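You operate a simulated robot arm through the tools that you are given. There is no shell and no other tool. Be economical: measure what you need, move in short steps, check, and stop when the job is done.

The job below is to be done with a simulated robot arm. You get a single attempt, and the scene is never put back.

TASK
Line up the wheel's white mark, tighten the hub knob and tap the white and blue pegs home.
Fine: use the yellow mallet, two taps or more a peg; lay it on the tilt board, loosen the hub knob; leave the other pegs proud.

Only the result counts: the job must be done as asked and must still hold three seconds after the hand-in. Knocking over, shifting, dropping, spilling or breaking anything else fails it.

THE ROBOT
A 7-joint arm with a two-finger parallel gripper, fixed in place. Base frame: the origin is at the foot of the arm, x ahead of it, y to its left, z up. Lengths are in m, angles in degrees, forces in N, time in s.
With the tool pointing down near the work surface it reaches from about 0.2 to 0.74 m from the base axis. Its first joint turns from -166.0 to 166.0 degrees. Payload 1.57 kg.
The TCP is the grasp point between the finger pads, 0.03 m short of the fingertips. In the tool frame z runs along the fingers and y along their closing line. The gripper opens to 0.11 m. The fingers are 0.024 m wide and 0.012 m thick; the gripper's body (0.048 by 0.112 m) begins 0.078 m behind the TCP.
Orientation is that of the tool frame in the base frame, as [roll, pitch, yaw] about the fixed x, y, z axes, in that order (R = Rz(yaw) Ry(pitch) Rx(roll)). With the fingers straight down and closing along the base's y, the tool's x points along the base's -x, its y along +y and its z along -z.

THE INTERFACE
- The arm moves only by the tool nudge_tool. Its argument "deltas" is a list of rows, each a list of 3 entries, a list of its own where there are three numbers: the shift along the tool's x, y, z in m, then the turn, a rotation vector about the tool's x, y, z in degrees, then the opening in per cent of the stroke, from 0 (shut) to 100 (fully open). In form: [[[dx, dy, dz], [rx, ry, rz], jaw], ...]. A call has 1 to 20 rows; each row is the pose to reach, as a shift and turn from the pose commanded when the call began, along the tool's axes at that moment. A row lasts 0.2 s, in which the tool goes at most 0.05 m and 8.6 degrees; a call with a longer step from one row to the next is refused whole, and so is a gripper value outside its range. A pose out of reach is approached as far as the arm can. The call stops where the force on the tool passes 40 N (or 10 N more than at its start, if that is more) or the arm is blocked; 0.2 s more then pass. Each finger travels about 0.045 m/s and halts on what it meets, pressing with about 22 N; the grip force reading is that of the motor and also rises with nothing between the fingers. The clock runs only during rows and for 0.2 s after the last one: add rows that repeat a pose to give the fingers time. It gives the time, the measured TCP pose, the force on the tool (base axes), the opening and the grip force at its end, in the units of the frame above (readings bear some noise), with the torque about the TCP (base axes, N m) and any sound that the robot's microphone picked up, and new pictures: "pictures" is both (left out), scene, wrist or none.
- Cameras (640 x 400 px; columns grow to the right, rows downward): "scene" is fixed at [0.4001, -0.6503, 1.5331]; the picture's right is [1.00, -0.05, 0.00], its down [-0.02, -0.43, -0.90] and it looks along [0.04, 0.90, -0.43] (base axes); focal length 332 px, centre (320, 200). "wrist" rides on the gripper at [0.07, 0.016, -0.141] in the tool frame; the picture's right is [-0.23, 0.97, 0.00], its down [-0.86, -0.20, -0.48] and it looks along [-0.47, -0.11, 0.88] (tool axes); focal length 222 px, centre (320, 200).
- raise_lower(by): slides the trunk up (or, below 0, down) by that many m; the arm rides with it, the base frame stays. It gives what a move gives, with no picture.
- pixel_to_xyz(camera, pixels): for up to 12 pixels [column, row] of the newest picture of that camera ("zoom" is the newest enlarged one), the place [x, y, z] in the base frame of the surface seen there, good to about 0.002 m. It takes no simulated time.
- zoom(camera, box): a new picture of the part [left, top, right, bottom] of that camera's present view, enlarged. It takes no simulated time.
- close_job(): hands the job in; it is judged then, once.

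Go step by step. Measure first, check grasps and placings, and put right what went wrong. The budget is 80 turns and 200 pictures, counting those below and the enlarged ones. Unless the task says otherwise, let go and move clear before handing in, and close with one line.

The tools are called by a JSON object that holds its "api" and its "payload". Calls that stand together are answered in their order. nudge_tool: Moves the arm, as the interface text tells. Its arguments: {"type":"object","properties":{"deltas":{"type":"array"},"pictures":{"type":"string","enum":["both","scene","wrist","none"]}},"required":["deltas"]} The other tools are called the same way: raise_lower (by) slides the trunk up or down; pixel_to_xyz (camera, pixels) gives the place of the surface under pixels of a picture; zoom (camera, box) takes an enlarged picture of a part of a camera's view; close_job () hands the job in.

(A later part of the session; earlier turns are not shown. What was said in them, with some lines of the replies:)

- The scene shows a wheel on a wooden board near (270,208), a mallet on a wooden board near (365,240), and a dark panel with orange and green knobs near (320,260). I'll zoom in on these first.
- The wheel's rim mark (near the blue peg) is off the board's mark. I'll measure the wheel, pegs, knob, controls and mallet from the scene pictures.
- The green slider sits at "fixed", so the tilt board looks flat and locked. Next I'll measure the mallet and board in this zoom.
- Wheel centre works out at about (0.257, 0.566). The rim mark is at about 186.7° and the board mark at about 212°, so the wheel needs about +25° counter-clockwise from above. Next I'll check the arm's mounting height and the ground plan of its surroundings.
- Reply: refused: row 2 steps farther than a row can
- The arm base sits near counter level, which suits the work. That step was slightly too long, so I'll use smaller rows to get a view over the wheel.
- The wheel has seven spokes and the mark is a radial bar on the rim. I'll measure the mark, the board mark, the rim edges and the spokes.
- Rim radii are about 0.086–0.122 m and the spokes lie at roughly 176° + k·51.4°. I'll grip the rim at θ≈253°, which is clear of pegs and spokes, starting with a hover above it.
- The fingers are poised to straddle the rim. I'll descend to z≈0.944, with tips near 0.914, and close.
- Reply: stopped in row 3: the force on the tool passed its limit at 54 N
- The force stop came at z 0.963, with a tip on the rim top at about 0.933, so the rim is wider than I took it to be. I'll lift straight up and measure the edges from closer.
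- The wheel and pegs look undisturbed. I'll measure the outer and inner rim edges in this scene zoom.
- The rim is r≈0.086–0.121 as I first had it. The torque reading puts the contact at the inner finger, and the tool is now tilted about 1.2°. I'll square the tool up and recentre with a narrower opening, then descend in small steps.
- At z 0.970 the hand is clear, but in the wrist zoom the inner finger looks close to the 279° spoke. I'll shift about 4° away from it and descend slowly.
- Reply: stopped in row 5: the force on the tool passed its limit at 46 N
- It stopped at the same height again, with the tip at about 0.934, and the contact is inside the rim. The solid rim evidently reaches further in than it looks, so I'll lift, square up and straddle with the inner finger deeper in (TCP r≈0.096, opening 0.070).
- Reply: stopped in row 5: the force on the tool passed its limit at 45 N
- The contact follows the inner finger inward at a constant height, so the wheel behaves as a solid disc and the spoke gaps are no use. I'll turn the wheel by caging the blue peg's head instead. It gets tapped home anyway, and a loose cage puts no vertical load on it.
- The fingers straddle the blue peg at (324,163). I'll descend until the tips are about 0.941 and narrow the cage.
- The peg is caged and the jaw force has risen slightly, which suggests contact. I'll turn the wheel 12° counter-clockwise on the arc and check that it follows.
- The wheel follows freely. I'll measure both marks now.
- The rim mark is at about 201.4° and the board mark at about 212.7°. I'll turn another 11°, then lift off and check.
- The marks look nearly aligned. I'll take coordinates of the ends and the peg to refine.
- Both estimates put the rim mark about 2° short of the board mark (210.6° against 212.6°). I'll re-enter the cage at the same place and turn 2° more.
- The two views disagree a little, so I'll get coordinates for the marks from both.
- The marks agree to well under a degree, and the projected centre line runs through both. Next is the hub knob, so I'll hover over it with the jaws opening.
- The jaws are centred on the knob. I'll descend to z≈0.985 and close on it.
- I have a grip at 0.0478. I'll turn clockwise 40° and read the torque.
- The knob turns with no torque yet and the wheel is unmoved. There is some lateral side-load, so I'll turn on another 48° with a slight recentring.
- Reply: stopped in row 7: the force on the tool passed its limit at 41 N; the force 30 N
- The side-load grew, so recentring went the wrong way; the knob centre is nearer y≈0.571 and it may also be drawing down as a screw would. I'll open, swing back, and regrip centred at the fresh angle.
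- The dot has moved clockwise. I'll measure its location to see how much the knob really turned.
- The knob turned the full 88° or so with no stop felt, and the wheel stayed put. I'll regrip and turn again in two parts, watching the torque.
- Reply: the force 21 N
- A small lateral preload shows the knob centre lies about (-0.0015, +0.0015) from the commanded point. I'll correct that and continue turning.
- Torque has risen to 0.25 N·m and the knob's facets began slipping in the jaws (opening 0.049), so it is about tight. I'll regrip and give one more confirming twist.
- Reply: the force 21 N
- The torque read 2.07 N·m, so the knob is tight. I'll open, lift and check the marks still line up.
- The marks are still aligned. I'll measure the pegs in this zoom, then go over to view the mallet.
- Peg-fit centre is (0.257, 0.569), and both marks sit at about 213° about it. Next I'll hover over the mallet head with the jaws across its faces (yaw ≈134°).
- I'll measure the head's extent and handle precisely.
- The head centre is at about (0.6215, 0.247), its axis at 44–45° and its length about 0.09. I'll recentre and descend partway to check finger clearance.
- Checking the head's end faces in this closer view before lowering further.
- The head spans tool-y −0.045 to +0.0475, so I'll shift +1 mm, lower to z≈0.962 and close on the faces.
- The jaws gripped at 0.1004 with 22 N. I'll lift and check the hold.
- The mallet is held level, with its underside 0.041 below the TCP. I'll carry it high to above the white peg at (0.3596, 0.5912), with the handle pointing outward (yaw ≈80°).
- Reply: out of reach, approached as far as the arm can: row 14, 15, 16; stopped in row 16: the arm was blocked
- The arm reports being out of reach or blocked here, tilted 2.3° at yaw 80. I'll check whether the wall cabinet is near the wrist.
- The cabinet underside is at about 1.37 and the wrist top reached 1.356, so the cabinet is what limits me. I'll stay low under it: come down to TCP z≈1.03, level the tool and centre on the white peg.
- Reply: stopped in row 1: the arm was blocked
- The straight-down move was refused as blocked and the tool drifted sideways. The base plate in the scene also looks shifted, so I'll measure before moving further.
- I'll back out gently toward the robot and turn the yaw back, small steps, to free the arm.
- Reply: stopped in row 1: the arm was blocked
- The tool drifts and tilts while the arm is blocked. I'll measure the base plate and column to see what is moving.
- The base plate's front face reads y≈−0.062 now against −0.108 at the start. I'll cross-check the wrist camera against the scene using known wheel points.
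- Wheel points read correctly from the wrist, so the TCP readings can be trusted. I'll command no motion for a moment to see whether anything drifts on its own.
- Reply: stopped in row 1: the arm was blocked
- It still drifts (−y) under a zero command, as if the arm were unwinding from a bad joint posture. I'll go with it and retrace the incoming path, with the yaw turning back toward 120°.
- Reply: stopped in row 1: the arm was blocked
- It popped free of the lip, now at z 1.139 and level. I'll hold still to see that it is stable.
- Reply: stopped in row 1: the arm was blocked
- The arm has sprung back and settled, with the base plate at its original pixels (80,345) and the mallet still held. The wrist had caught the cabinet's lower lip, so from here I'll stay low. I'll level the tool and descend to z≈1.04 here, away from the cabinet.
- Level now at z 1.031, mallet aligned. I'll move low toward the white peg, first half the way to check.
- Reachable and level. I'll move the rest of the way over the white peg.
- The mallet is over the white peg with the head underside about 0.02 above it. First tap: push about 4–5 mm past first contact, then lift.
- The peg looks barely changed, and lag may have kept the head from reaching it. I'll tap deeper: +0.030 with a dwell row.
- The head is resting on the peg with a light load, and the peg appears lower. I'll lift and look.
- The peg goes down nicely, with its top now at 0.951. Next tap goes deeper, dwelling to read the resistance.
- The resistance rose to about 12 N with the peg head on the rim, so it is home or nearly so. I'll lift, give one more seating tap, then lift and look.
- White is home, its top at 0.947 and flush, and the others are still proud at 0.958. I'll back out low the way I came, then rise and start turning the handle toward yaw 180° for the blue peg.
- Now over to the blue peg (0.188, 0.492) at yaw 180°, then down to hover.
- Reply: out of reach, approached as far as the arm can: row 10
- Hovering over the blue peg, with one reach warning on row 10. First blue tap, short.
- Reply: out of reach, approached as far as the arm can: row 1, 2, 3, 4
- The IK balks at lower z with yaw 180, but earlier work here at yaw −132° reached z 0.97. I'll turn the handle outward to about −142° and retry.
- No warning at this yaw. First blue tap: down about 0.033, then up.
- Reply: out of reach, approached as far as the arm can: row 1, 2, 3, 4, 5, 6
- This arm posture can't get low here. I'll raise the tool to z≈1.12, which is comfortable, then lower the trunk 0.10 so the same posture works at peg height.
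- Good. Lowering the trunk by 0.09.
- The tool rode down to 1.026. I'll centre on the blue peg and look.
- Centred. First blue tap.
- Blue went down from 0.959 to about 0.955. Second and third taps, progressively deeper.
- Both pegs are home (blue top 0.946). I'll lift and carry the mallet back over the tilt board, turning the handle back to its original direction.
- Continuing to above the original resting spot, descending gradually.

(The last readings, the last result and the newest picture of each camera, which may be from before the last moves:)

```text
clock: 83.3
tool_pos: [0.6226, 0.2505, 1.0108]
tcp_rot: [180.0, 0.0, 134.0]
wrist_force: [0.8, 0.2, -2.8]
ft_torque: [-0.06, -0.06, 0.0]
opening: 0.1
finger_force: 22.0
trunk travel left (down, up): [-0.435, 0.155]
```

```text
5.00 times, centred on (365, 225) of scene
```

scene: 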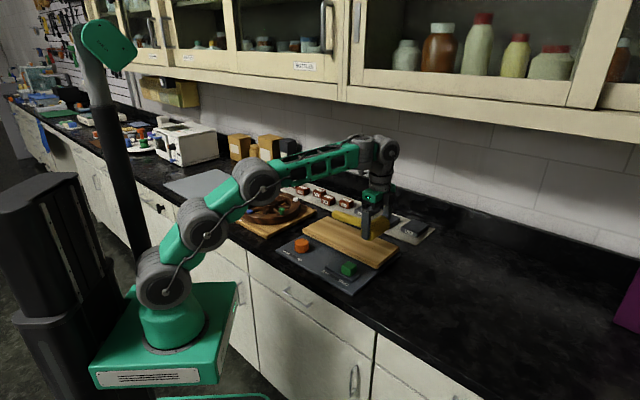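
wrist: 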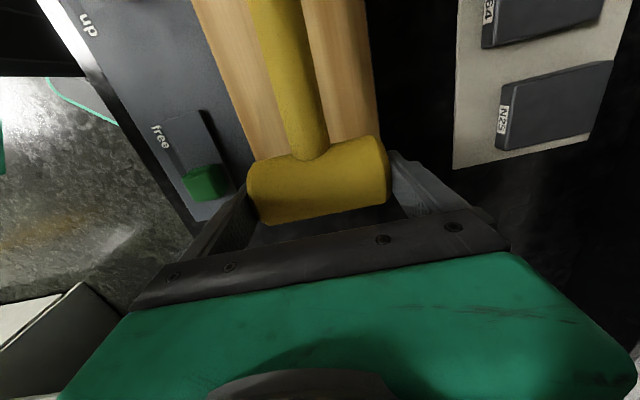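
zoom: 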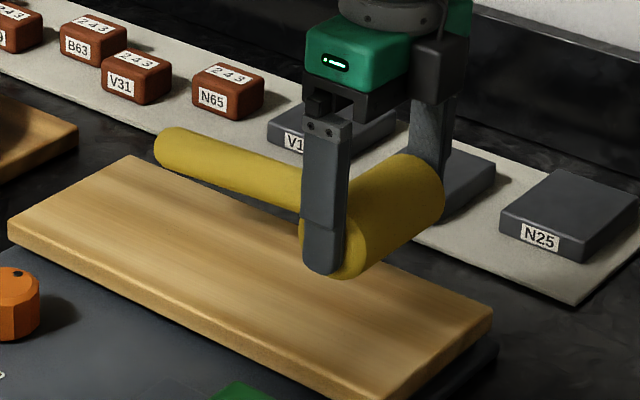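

Above the board and level. I'll lower to the resting height, check contact, then open.

{"api": "nudge_tool", "payload": {"deltas": [[[0, -0.002, 0.02], [0, 0, 0], 55], [[0, -0.002, 0.036], [0, 0, 0], 55], [[0, -0.002, 0.044], [0, 0, 0], 55], [[0, -0.002, 0.048], [0, 0, 0], 55], [[0, -0.002, 0.0495], [0, 0, 0], 55], [[0, -0.002, 0.0495], [0, 0, 0], 55]], "pictures": "scene"}}

{"api": "zoom", "payload": {"camera": "scene", "box": [310, 195, 420, 275]}}

```text
clock: 84.7
tool_pos: [0.6195, 0.247, 0.9626]
tcp_rot: [179.8, 0.1, 134.1]
wrist_force: [2.2, 0.8, 1.4]
ft_torque: [0.54, 0.41, -0.36]
opening: 0.0999
finger_force: 21.9
trunk travel left (down, up): [-0.435, 0.155]
```

scene: 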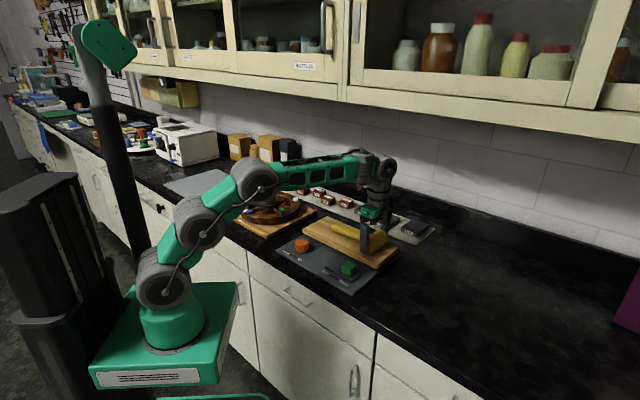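

```text
5.00 times, centred on (365, 235) of scene
```

zoom: 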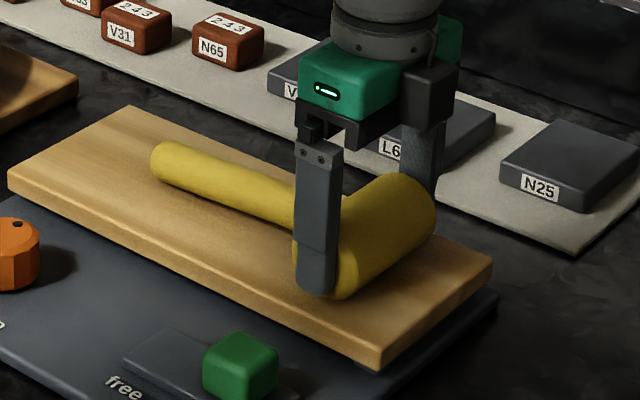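

It's resting (load is off the wrist). I'll open and lift straight up.

{"api": "nudge_tool", "payload": {"deltas": [[[0, 0, 0], [0, 0, 0], 93], [[0, 0, 0], [0, 0, 0], 100], [[0, 0, 0], [0, 0, 0], 100], [[0, 0, -0.02], [0, 0, 0], 100], [[0, 0, -0.05], [0, 0, 0], 100], [[0, 0, -0.09], [0, 0, 0], 100], [[0, 0, -0.13], [0, 0, 0], 100]]}}

{"api": "zoom", "payload": {"camera": "scene", "box": [270, 195, 420, 300]}}

```text
clock: 86.3
tool_pos: [0.6192, 0.2473, 1.0932]
tcp_rot: [179.9, 0.1, 134.0]
wrist_force: [-0.5, -0.9, 0.9]
ft_torque: [0.01, 0.02, 0.0]
opening: 0.1099
finger_force: 0.0
trunk travel left (down, up): [-0.435, 0.155]
```

scene: 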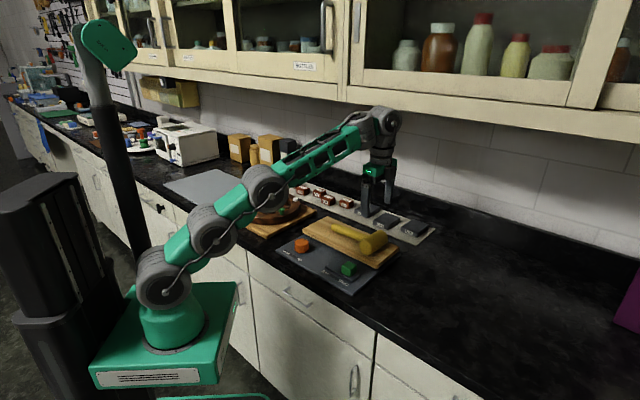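
wrist: 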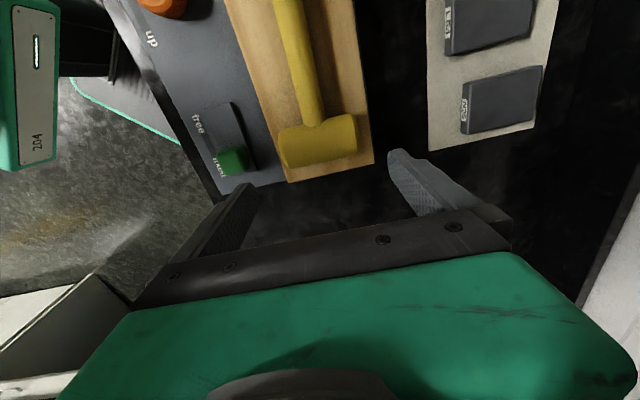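

```text
3.81 times, centred on (345, 248) of scene
5 turns are left
```

zoom: 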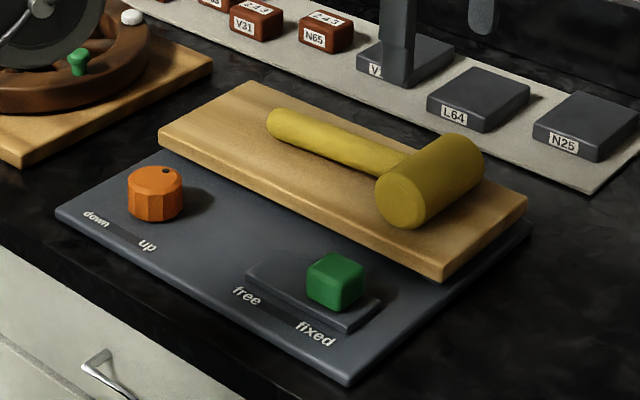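

The mallet lies on the tilt board, which is still "fixed" and level. Five turns are left, so I'll travel to the hub and grip the knob now.

{"api": "nudge_tool", "payload": {"deltas": [[[0.0404, -0.0031, 0], [0, 0, -0.5], 90], [[0.0807, -0.0062, 0], [0, 0, -1], 80], [[0.1211, -0.0093, 0], [0, 0, -1.5], 70], [[0.1615, -0.0124, 0], [0, 0, -2], 60], [[0.2018, -0.0155, 0], [0, 0, -2.5], 60], [[0.2422, -0.0186, 0], [0, 0, -3], 60], [[0.2826, -0.0216, 0], [0, 0, -3.5], 60], [[0.3229, -0.0247, 0], [0, 0, -4], 60], [[0.3633, -0.0278, 0], [0, 0, -4.5], 60], [[0.4037, -0.0309, 0], [0, 0, -5], 60], [[0.444, -0.034, 0], [0, 0, -5.5], 60], [[0.4844, -0.0371, 0], [0, 0, -6], 60], [[0.4844, -0.0371, 0.03], [0, 0, -6], 60], [[0.4844, -0.0371, 0.06], [0, 0, -6], 60], [[0.4844, -0.0371, 0.06], [0, 0, -6], 60]], "pictures": "wrist"}}

{"api": "nudge_tool", "payload": {"deltas": [[[0, 0, 0.02], [0, 0, 0], 60], [[0, 0, 0.037], [0, 0, 0], 60], [[0, 0, 0.0475], [0, 0, 0], 60], [[0, 0, 0.0475], [0, 0, 0], 60], [[0, 0, 0.0475], [0, 0, 0], 45], [[0, 0, 0.0475], [0, 0, 0], 30], [[0, 0, 0.0475], [0, 0, 0], 20], [[0, 0, 0.0475], [0, 0, 0], 20]]}}

{"api": "zoom", "payload": {"camera": "scene", "box": [215, 165, 315, 235]}}

```text
clock: 89.5
tool_pos: [0.2564, 0.5692, 1.0306]
tcp_rot: [-180.0, 0.1, 140.0]
wrist_force: [-0.1, 0.0, -0.4]
ft_torque: [-0.05, 0.0, -0.01]
opening: 0.0659
finger_force: 0.0
trunk travel left (down, up): [-0.435, 0.155]
```

wrist: 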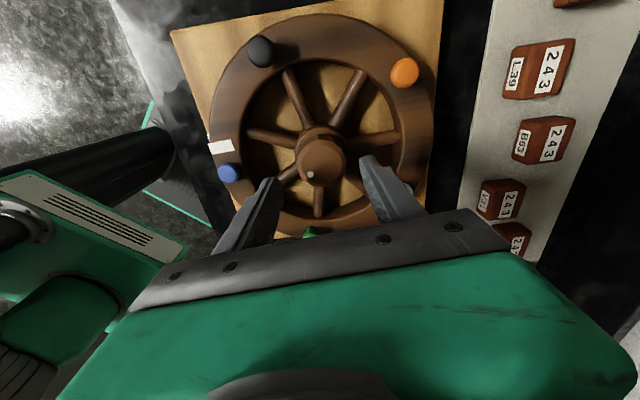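

```text
clock: 91.3
tool_pos: [0.2569, 0.5699, 0.9829]
tcp_rot: [-180.0, 0.0, 139.9]
wrist_force: [7.7, 10.9, 1.4]
ft_torque: [0.44, -0.2, 0.03]
opening: 0.0474
finger_force: 39.1
trunk travel left (down, up): [-0.435, 0.155]
```

scene: 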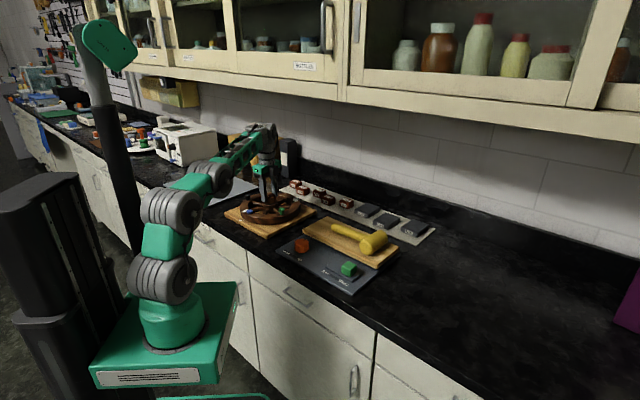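
wrist: 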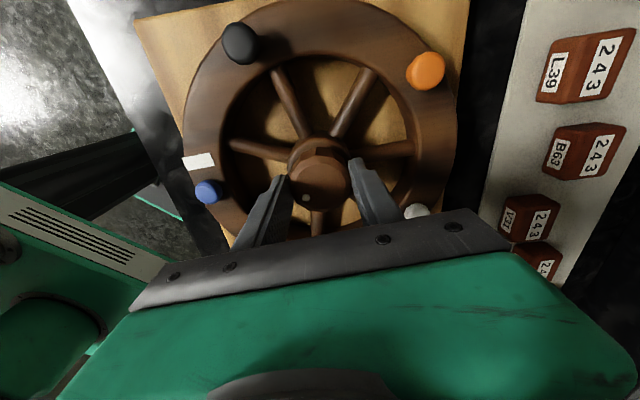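

```text
5.71 times, centred on (265, 200) of scene
4 turns are left
```

zoom: 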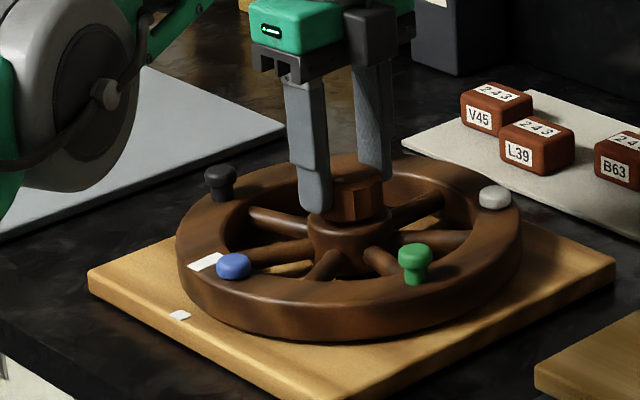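

A firm grip at 0.0474, with the wheel still aligned. Tightening used about 144° in all, so I'll loosen counter-clockwise 88° plus a 40° regrip, staying short of the start position so the wheel isn't dragged.

{"api": "nudge_tool", "payload": {"deltas": [[[0, 0.0012, 0], [0, 0, -8], 20], [[0, 0.0012, 0], [0, 0, -16], 20], [[0, 0.0012, 0], [0, 0, -24], 20], [[0, 0.0012, 0], [0, 0, -32], 20], [[0, 0.0012, 0], [0, 0, -40], 20], [[0, 0.0012, 0], [0, 0, -48], 20], [[0, 0.0012, 0], [0, 0, -56], 20], [[0, 0.0012, 0], [0, 0, -64], 20], [[0, 0.0012, 0], [0, 0, -72], 20], [[0, 0.0012, 0], [0, 0, -80], 20], [[0, 0.0012, 0], [0, 0, -88], 20], [[0, 0.0012, 0], [0, 0, -88], 20]], "pictures": "wrist"}}

{"api": "nudge_tool", "payload": {"deltas": [[[0, 0, 0], [0, 0, 0], 50], [[0, 0, 0], [0, 0, 0], 60], [[0, 0, 0], [0, 0, 8], 60], [[0, 0, 0], [0, 0, 16], 60], [[0, 0, 0], [0, 0, 24], 60], [[0, 0, 0], [0, 0, 32], 60], [[0, 0, 0], [0, 0, 40], 60], [[0, 0, 0], [0, 0, 40], 60]], "pictures": "wrist"}}

{"api": "zoom", "payload": {"camera": "scene", "box": [215, 165, 315, 235]}}

```text
clock: 93.9
tool_pos: [0.2569, 0.5692, 0.9832]
tcp_rot: [-179.9, 0.0, -131.9]
wrist_force: [-1.1, -12.4, -3.2]
ft_torque: [-0.33, 0.32, -0.01]
opening: 0.0475
finger_force: 44.9
trunk travel left (down, up): [-0.435, 0.155]
```

wrist: 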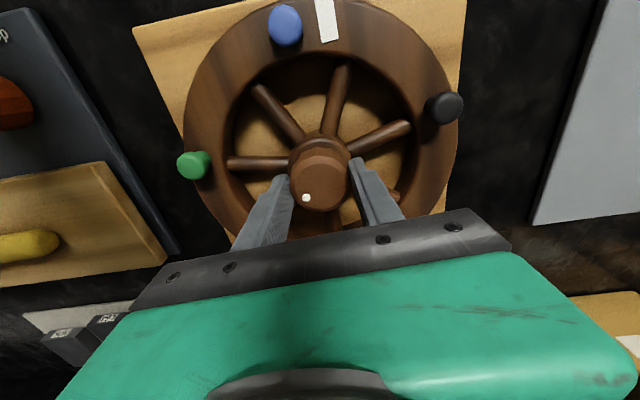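

```text
clock: 95.7
tool_pos: [0.2573, 0.5697, 0.9841]
tcp_rot: [180.0, 0.1, -172.0]
wrist_force: [0.0, 0.3, 0.1]
ft_torque: [-0.02, -0.03, -0.03]
opening: 0.0659
finger_force: 0.1
trunk travel left (down, up): [-0.435, 0.155]
```

wrist: 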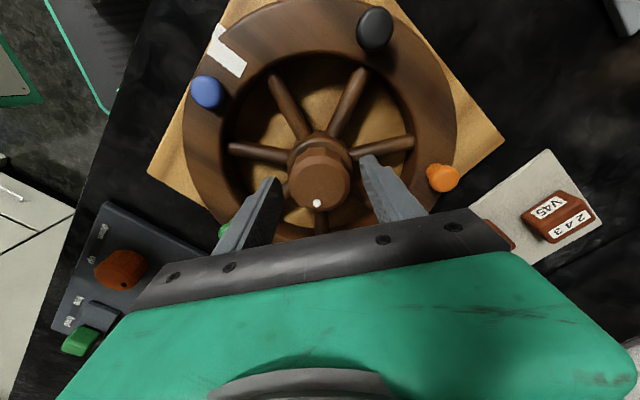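

```text
5.71 times, centred on (265, 200) of scene
3 turns are left
```

zoom: 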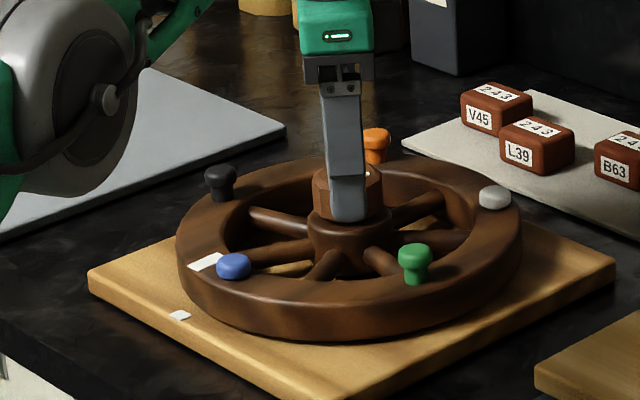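

The knob turned 88° back and the wheel is unmoved. I'll regrip, loosen about 45° more, open, and lift clear.

{"api": "nudge_tool", "payload": {"deltas": [[[0, 0, 0], [0, 0, 0], 45], [[0, 0, 0], [0, 0, 0], 30], [[0, 0, 0], [0, 0, 0], 20], [[0, 0, 0], [0, 0, 0], 20], [[0, 0, 0], [0, 0, -8], 20], [[0, 0, 0], [0, 0, -16], 20], [[0, 0, 0], [0, 0, -24], 20], [[0, 0, 0], [0, 0, -32], 20], [[0, 0, 0], [0, 0, -40], 20], [[0, 0, 0], [0, 0, -45], 20], [[0, 0, 0], [0, 0, -45], 20]], "pictures": "none"}}

{"api": "nudge_tool", "payload": {"deltas": [[[0, 0, 0], [0, 0, 0], 50], [[0, 0, 0], [0, 0, 0], 60], [[0, 0, 0], [0, 0, 0], 60], [[0, 0, -0.03], [0, 0, 0], 60], [[0, 0, -0.06], [0, 0, 0], 60], [[0, 0, -0.1], [0, 0, 0], 60], [[0.04, 0, -0.12], [0, 0, 0], 60], [[0.08, 0, -0.13], [0, 0, 0], 60], [[0.12, 0, -0.13], [0, 0, 0], 60], [[0.12, 0, -0.13], [0, 0, 0], 60]]}}

{"api": "zoom", "payload": {"camera": "scene", "box": [215, 165, 315, 235]}}

{"api": "zoom", "payload": {"camera": "scene", "box": [270, 180, 440, 300]}}

```text
clock: 98.1
tool_pos: [0.2576, 0.5682, 0.9838]
tcp_rot: [-180.0, -0.1, -126.8]
wrist_force: [2.4, -9.5, -1.4]
ft_torque: [0.02, 0.3, 0.0]
opening: 0.0472
finger_force: 45.1
trunk travel left (down, up): [-0.435, 0.155]
```

```text
clock: 100.3
tool_pos: [0.1863, 0.4741, 1.1145]
tcp_rot: [-179.9, 0.1, -127.0]
wrist_force: [-0.8, 0.2, -0.3]
ft_torque: [0.01, 0.01, -0.01]
opening: 0.0662
finger_force: 0.0
trunk travel left (down, up): [-0.435, 0.155]
```

scene: 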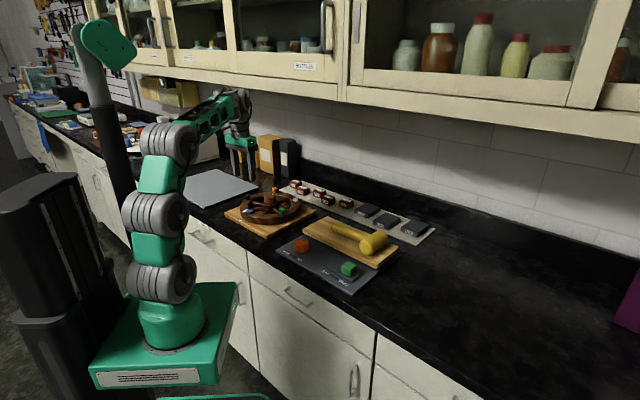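
wrist: 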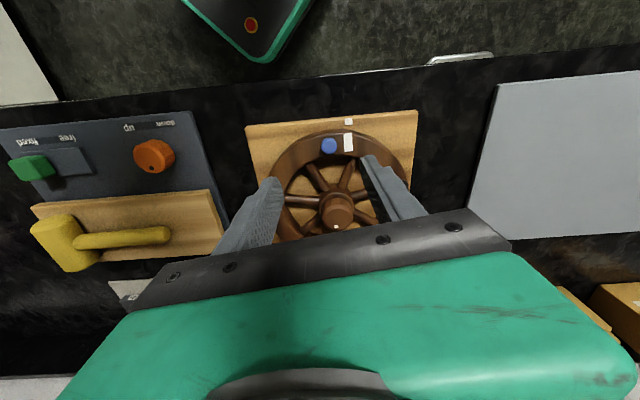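

```text
5.71 times, centred on (265, 200) of scene
```

zoom: 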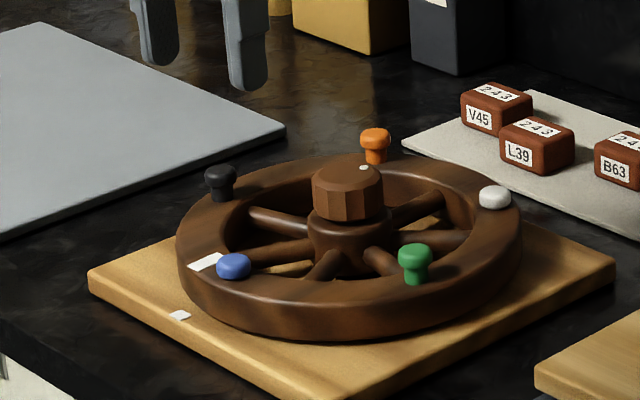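

```text
3.33 times, centred on (355, 240) of scene
2 turns are left
```

zoom: 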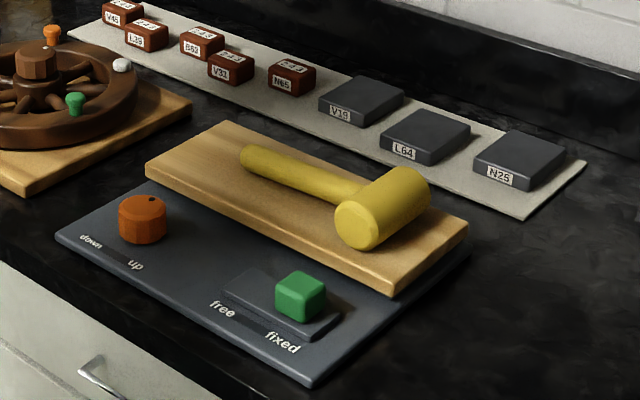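

The marks line up and the white and blue pegs are flush with the others still proud. The knob dot is back near its loose position, the mallet lies on the fixed tilt board and the arm is clear, so I'm handing in.

{"api": "close_job", "payload": {}}

```text
The job is handed in.
```

I've handed the job in. At the last check the white marks lined up and the white and blue pegs were tapped home with the mallet, two or more taps each. The other pegs were still proud, the mallet lay on the tilt board, and the hub knob, tightened before the tapping, was loose again. On the way to the white peg the wrist caught under the wall cabinet and the base shifted briefly, but it sprang back and nothing looked disturbed.
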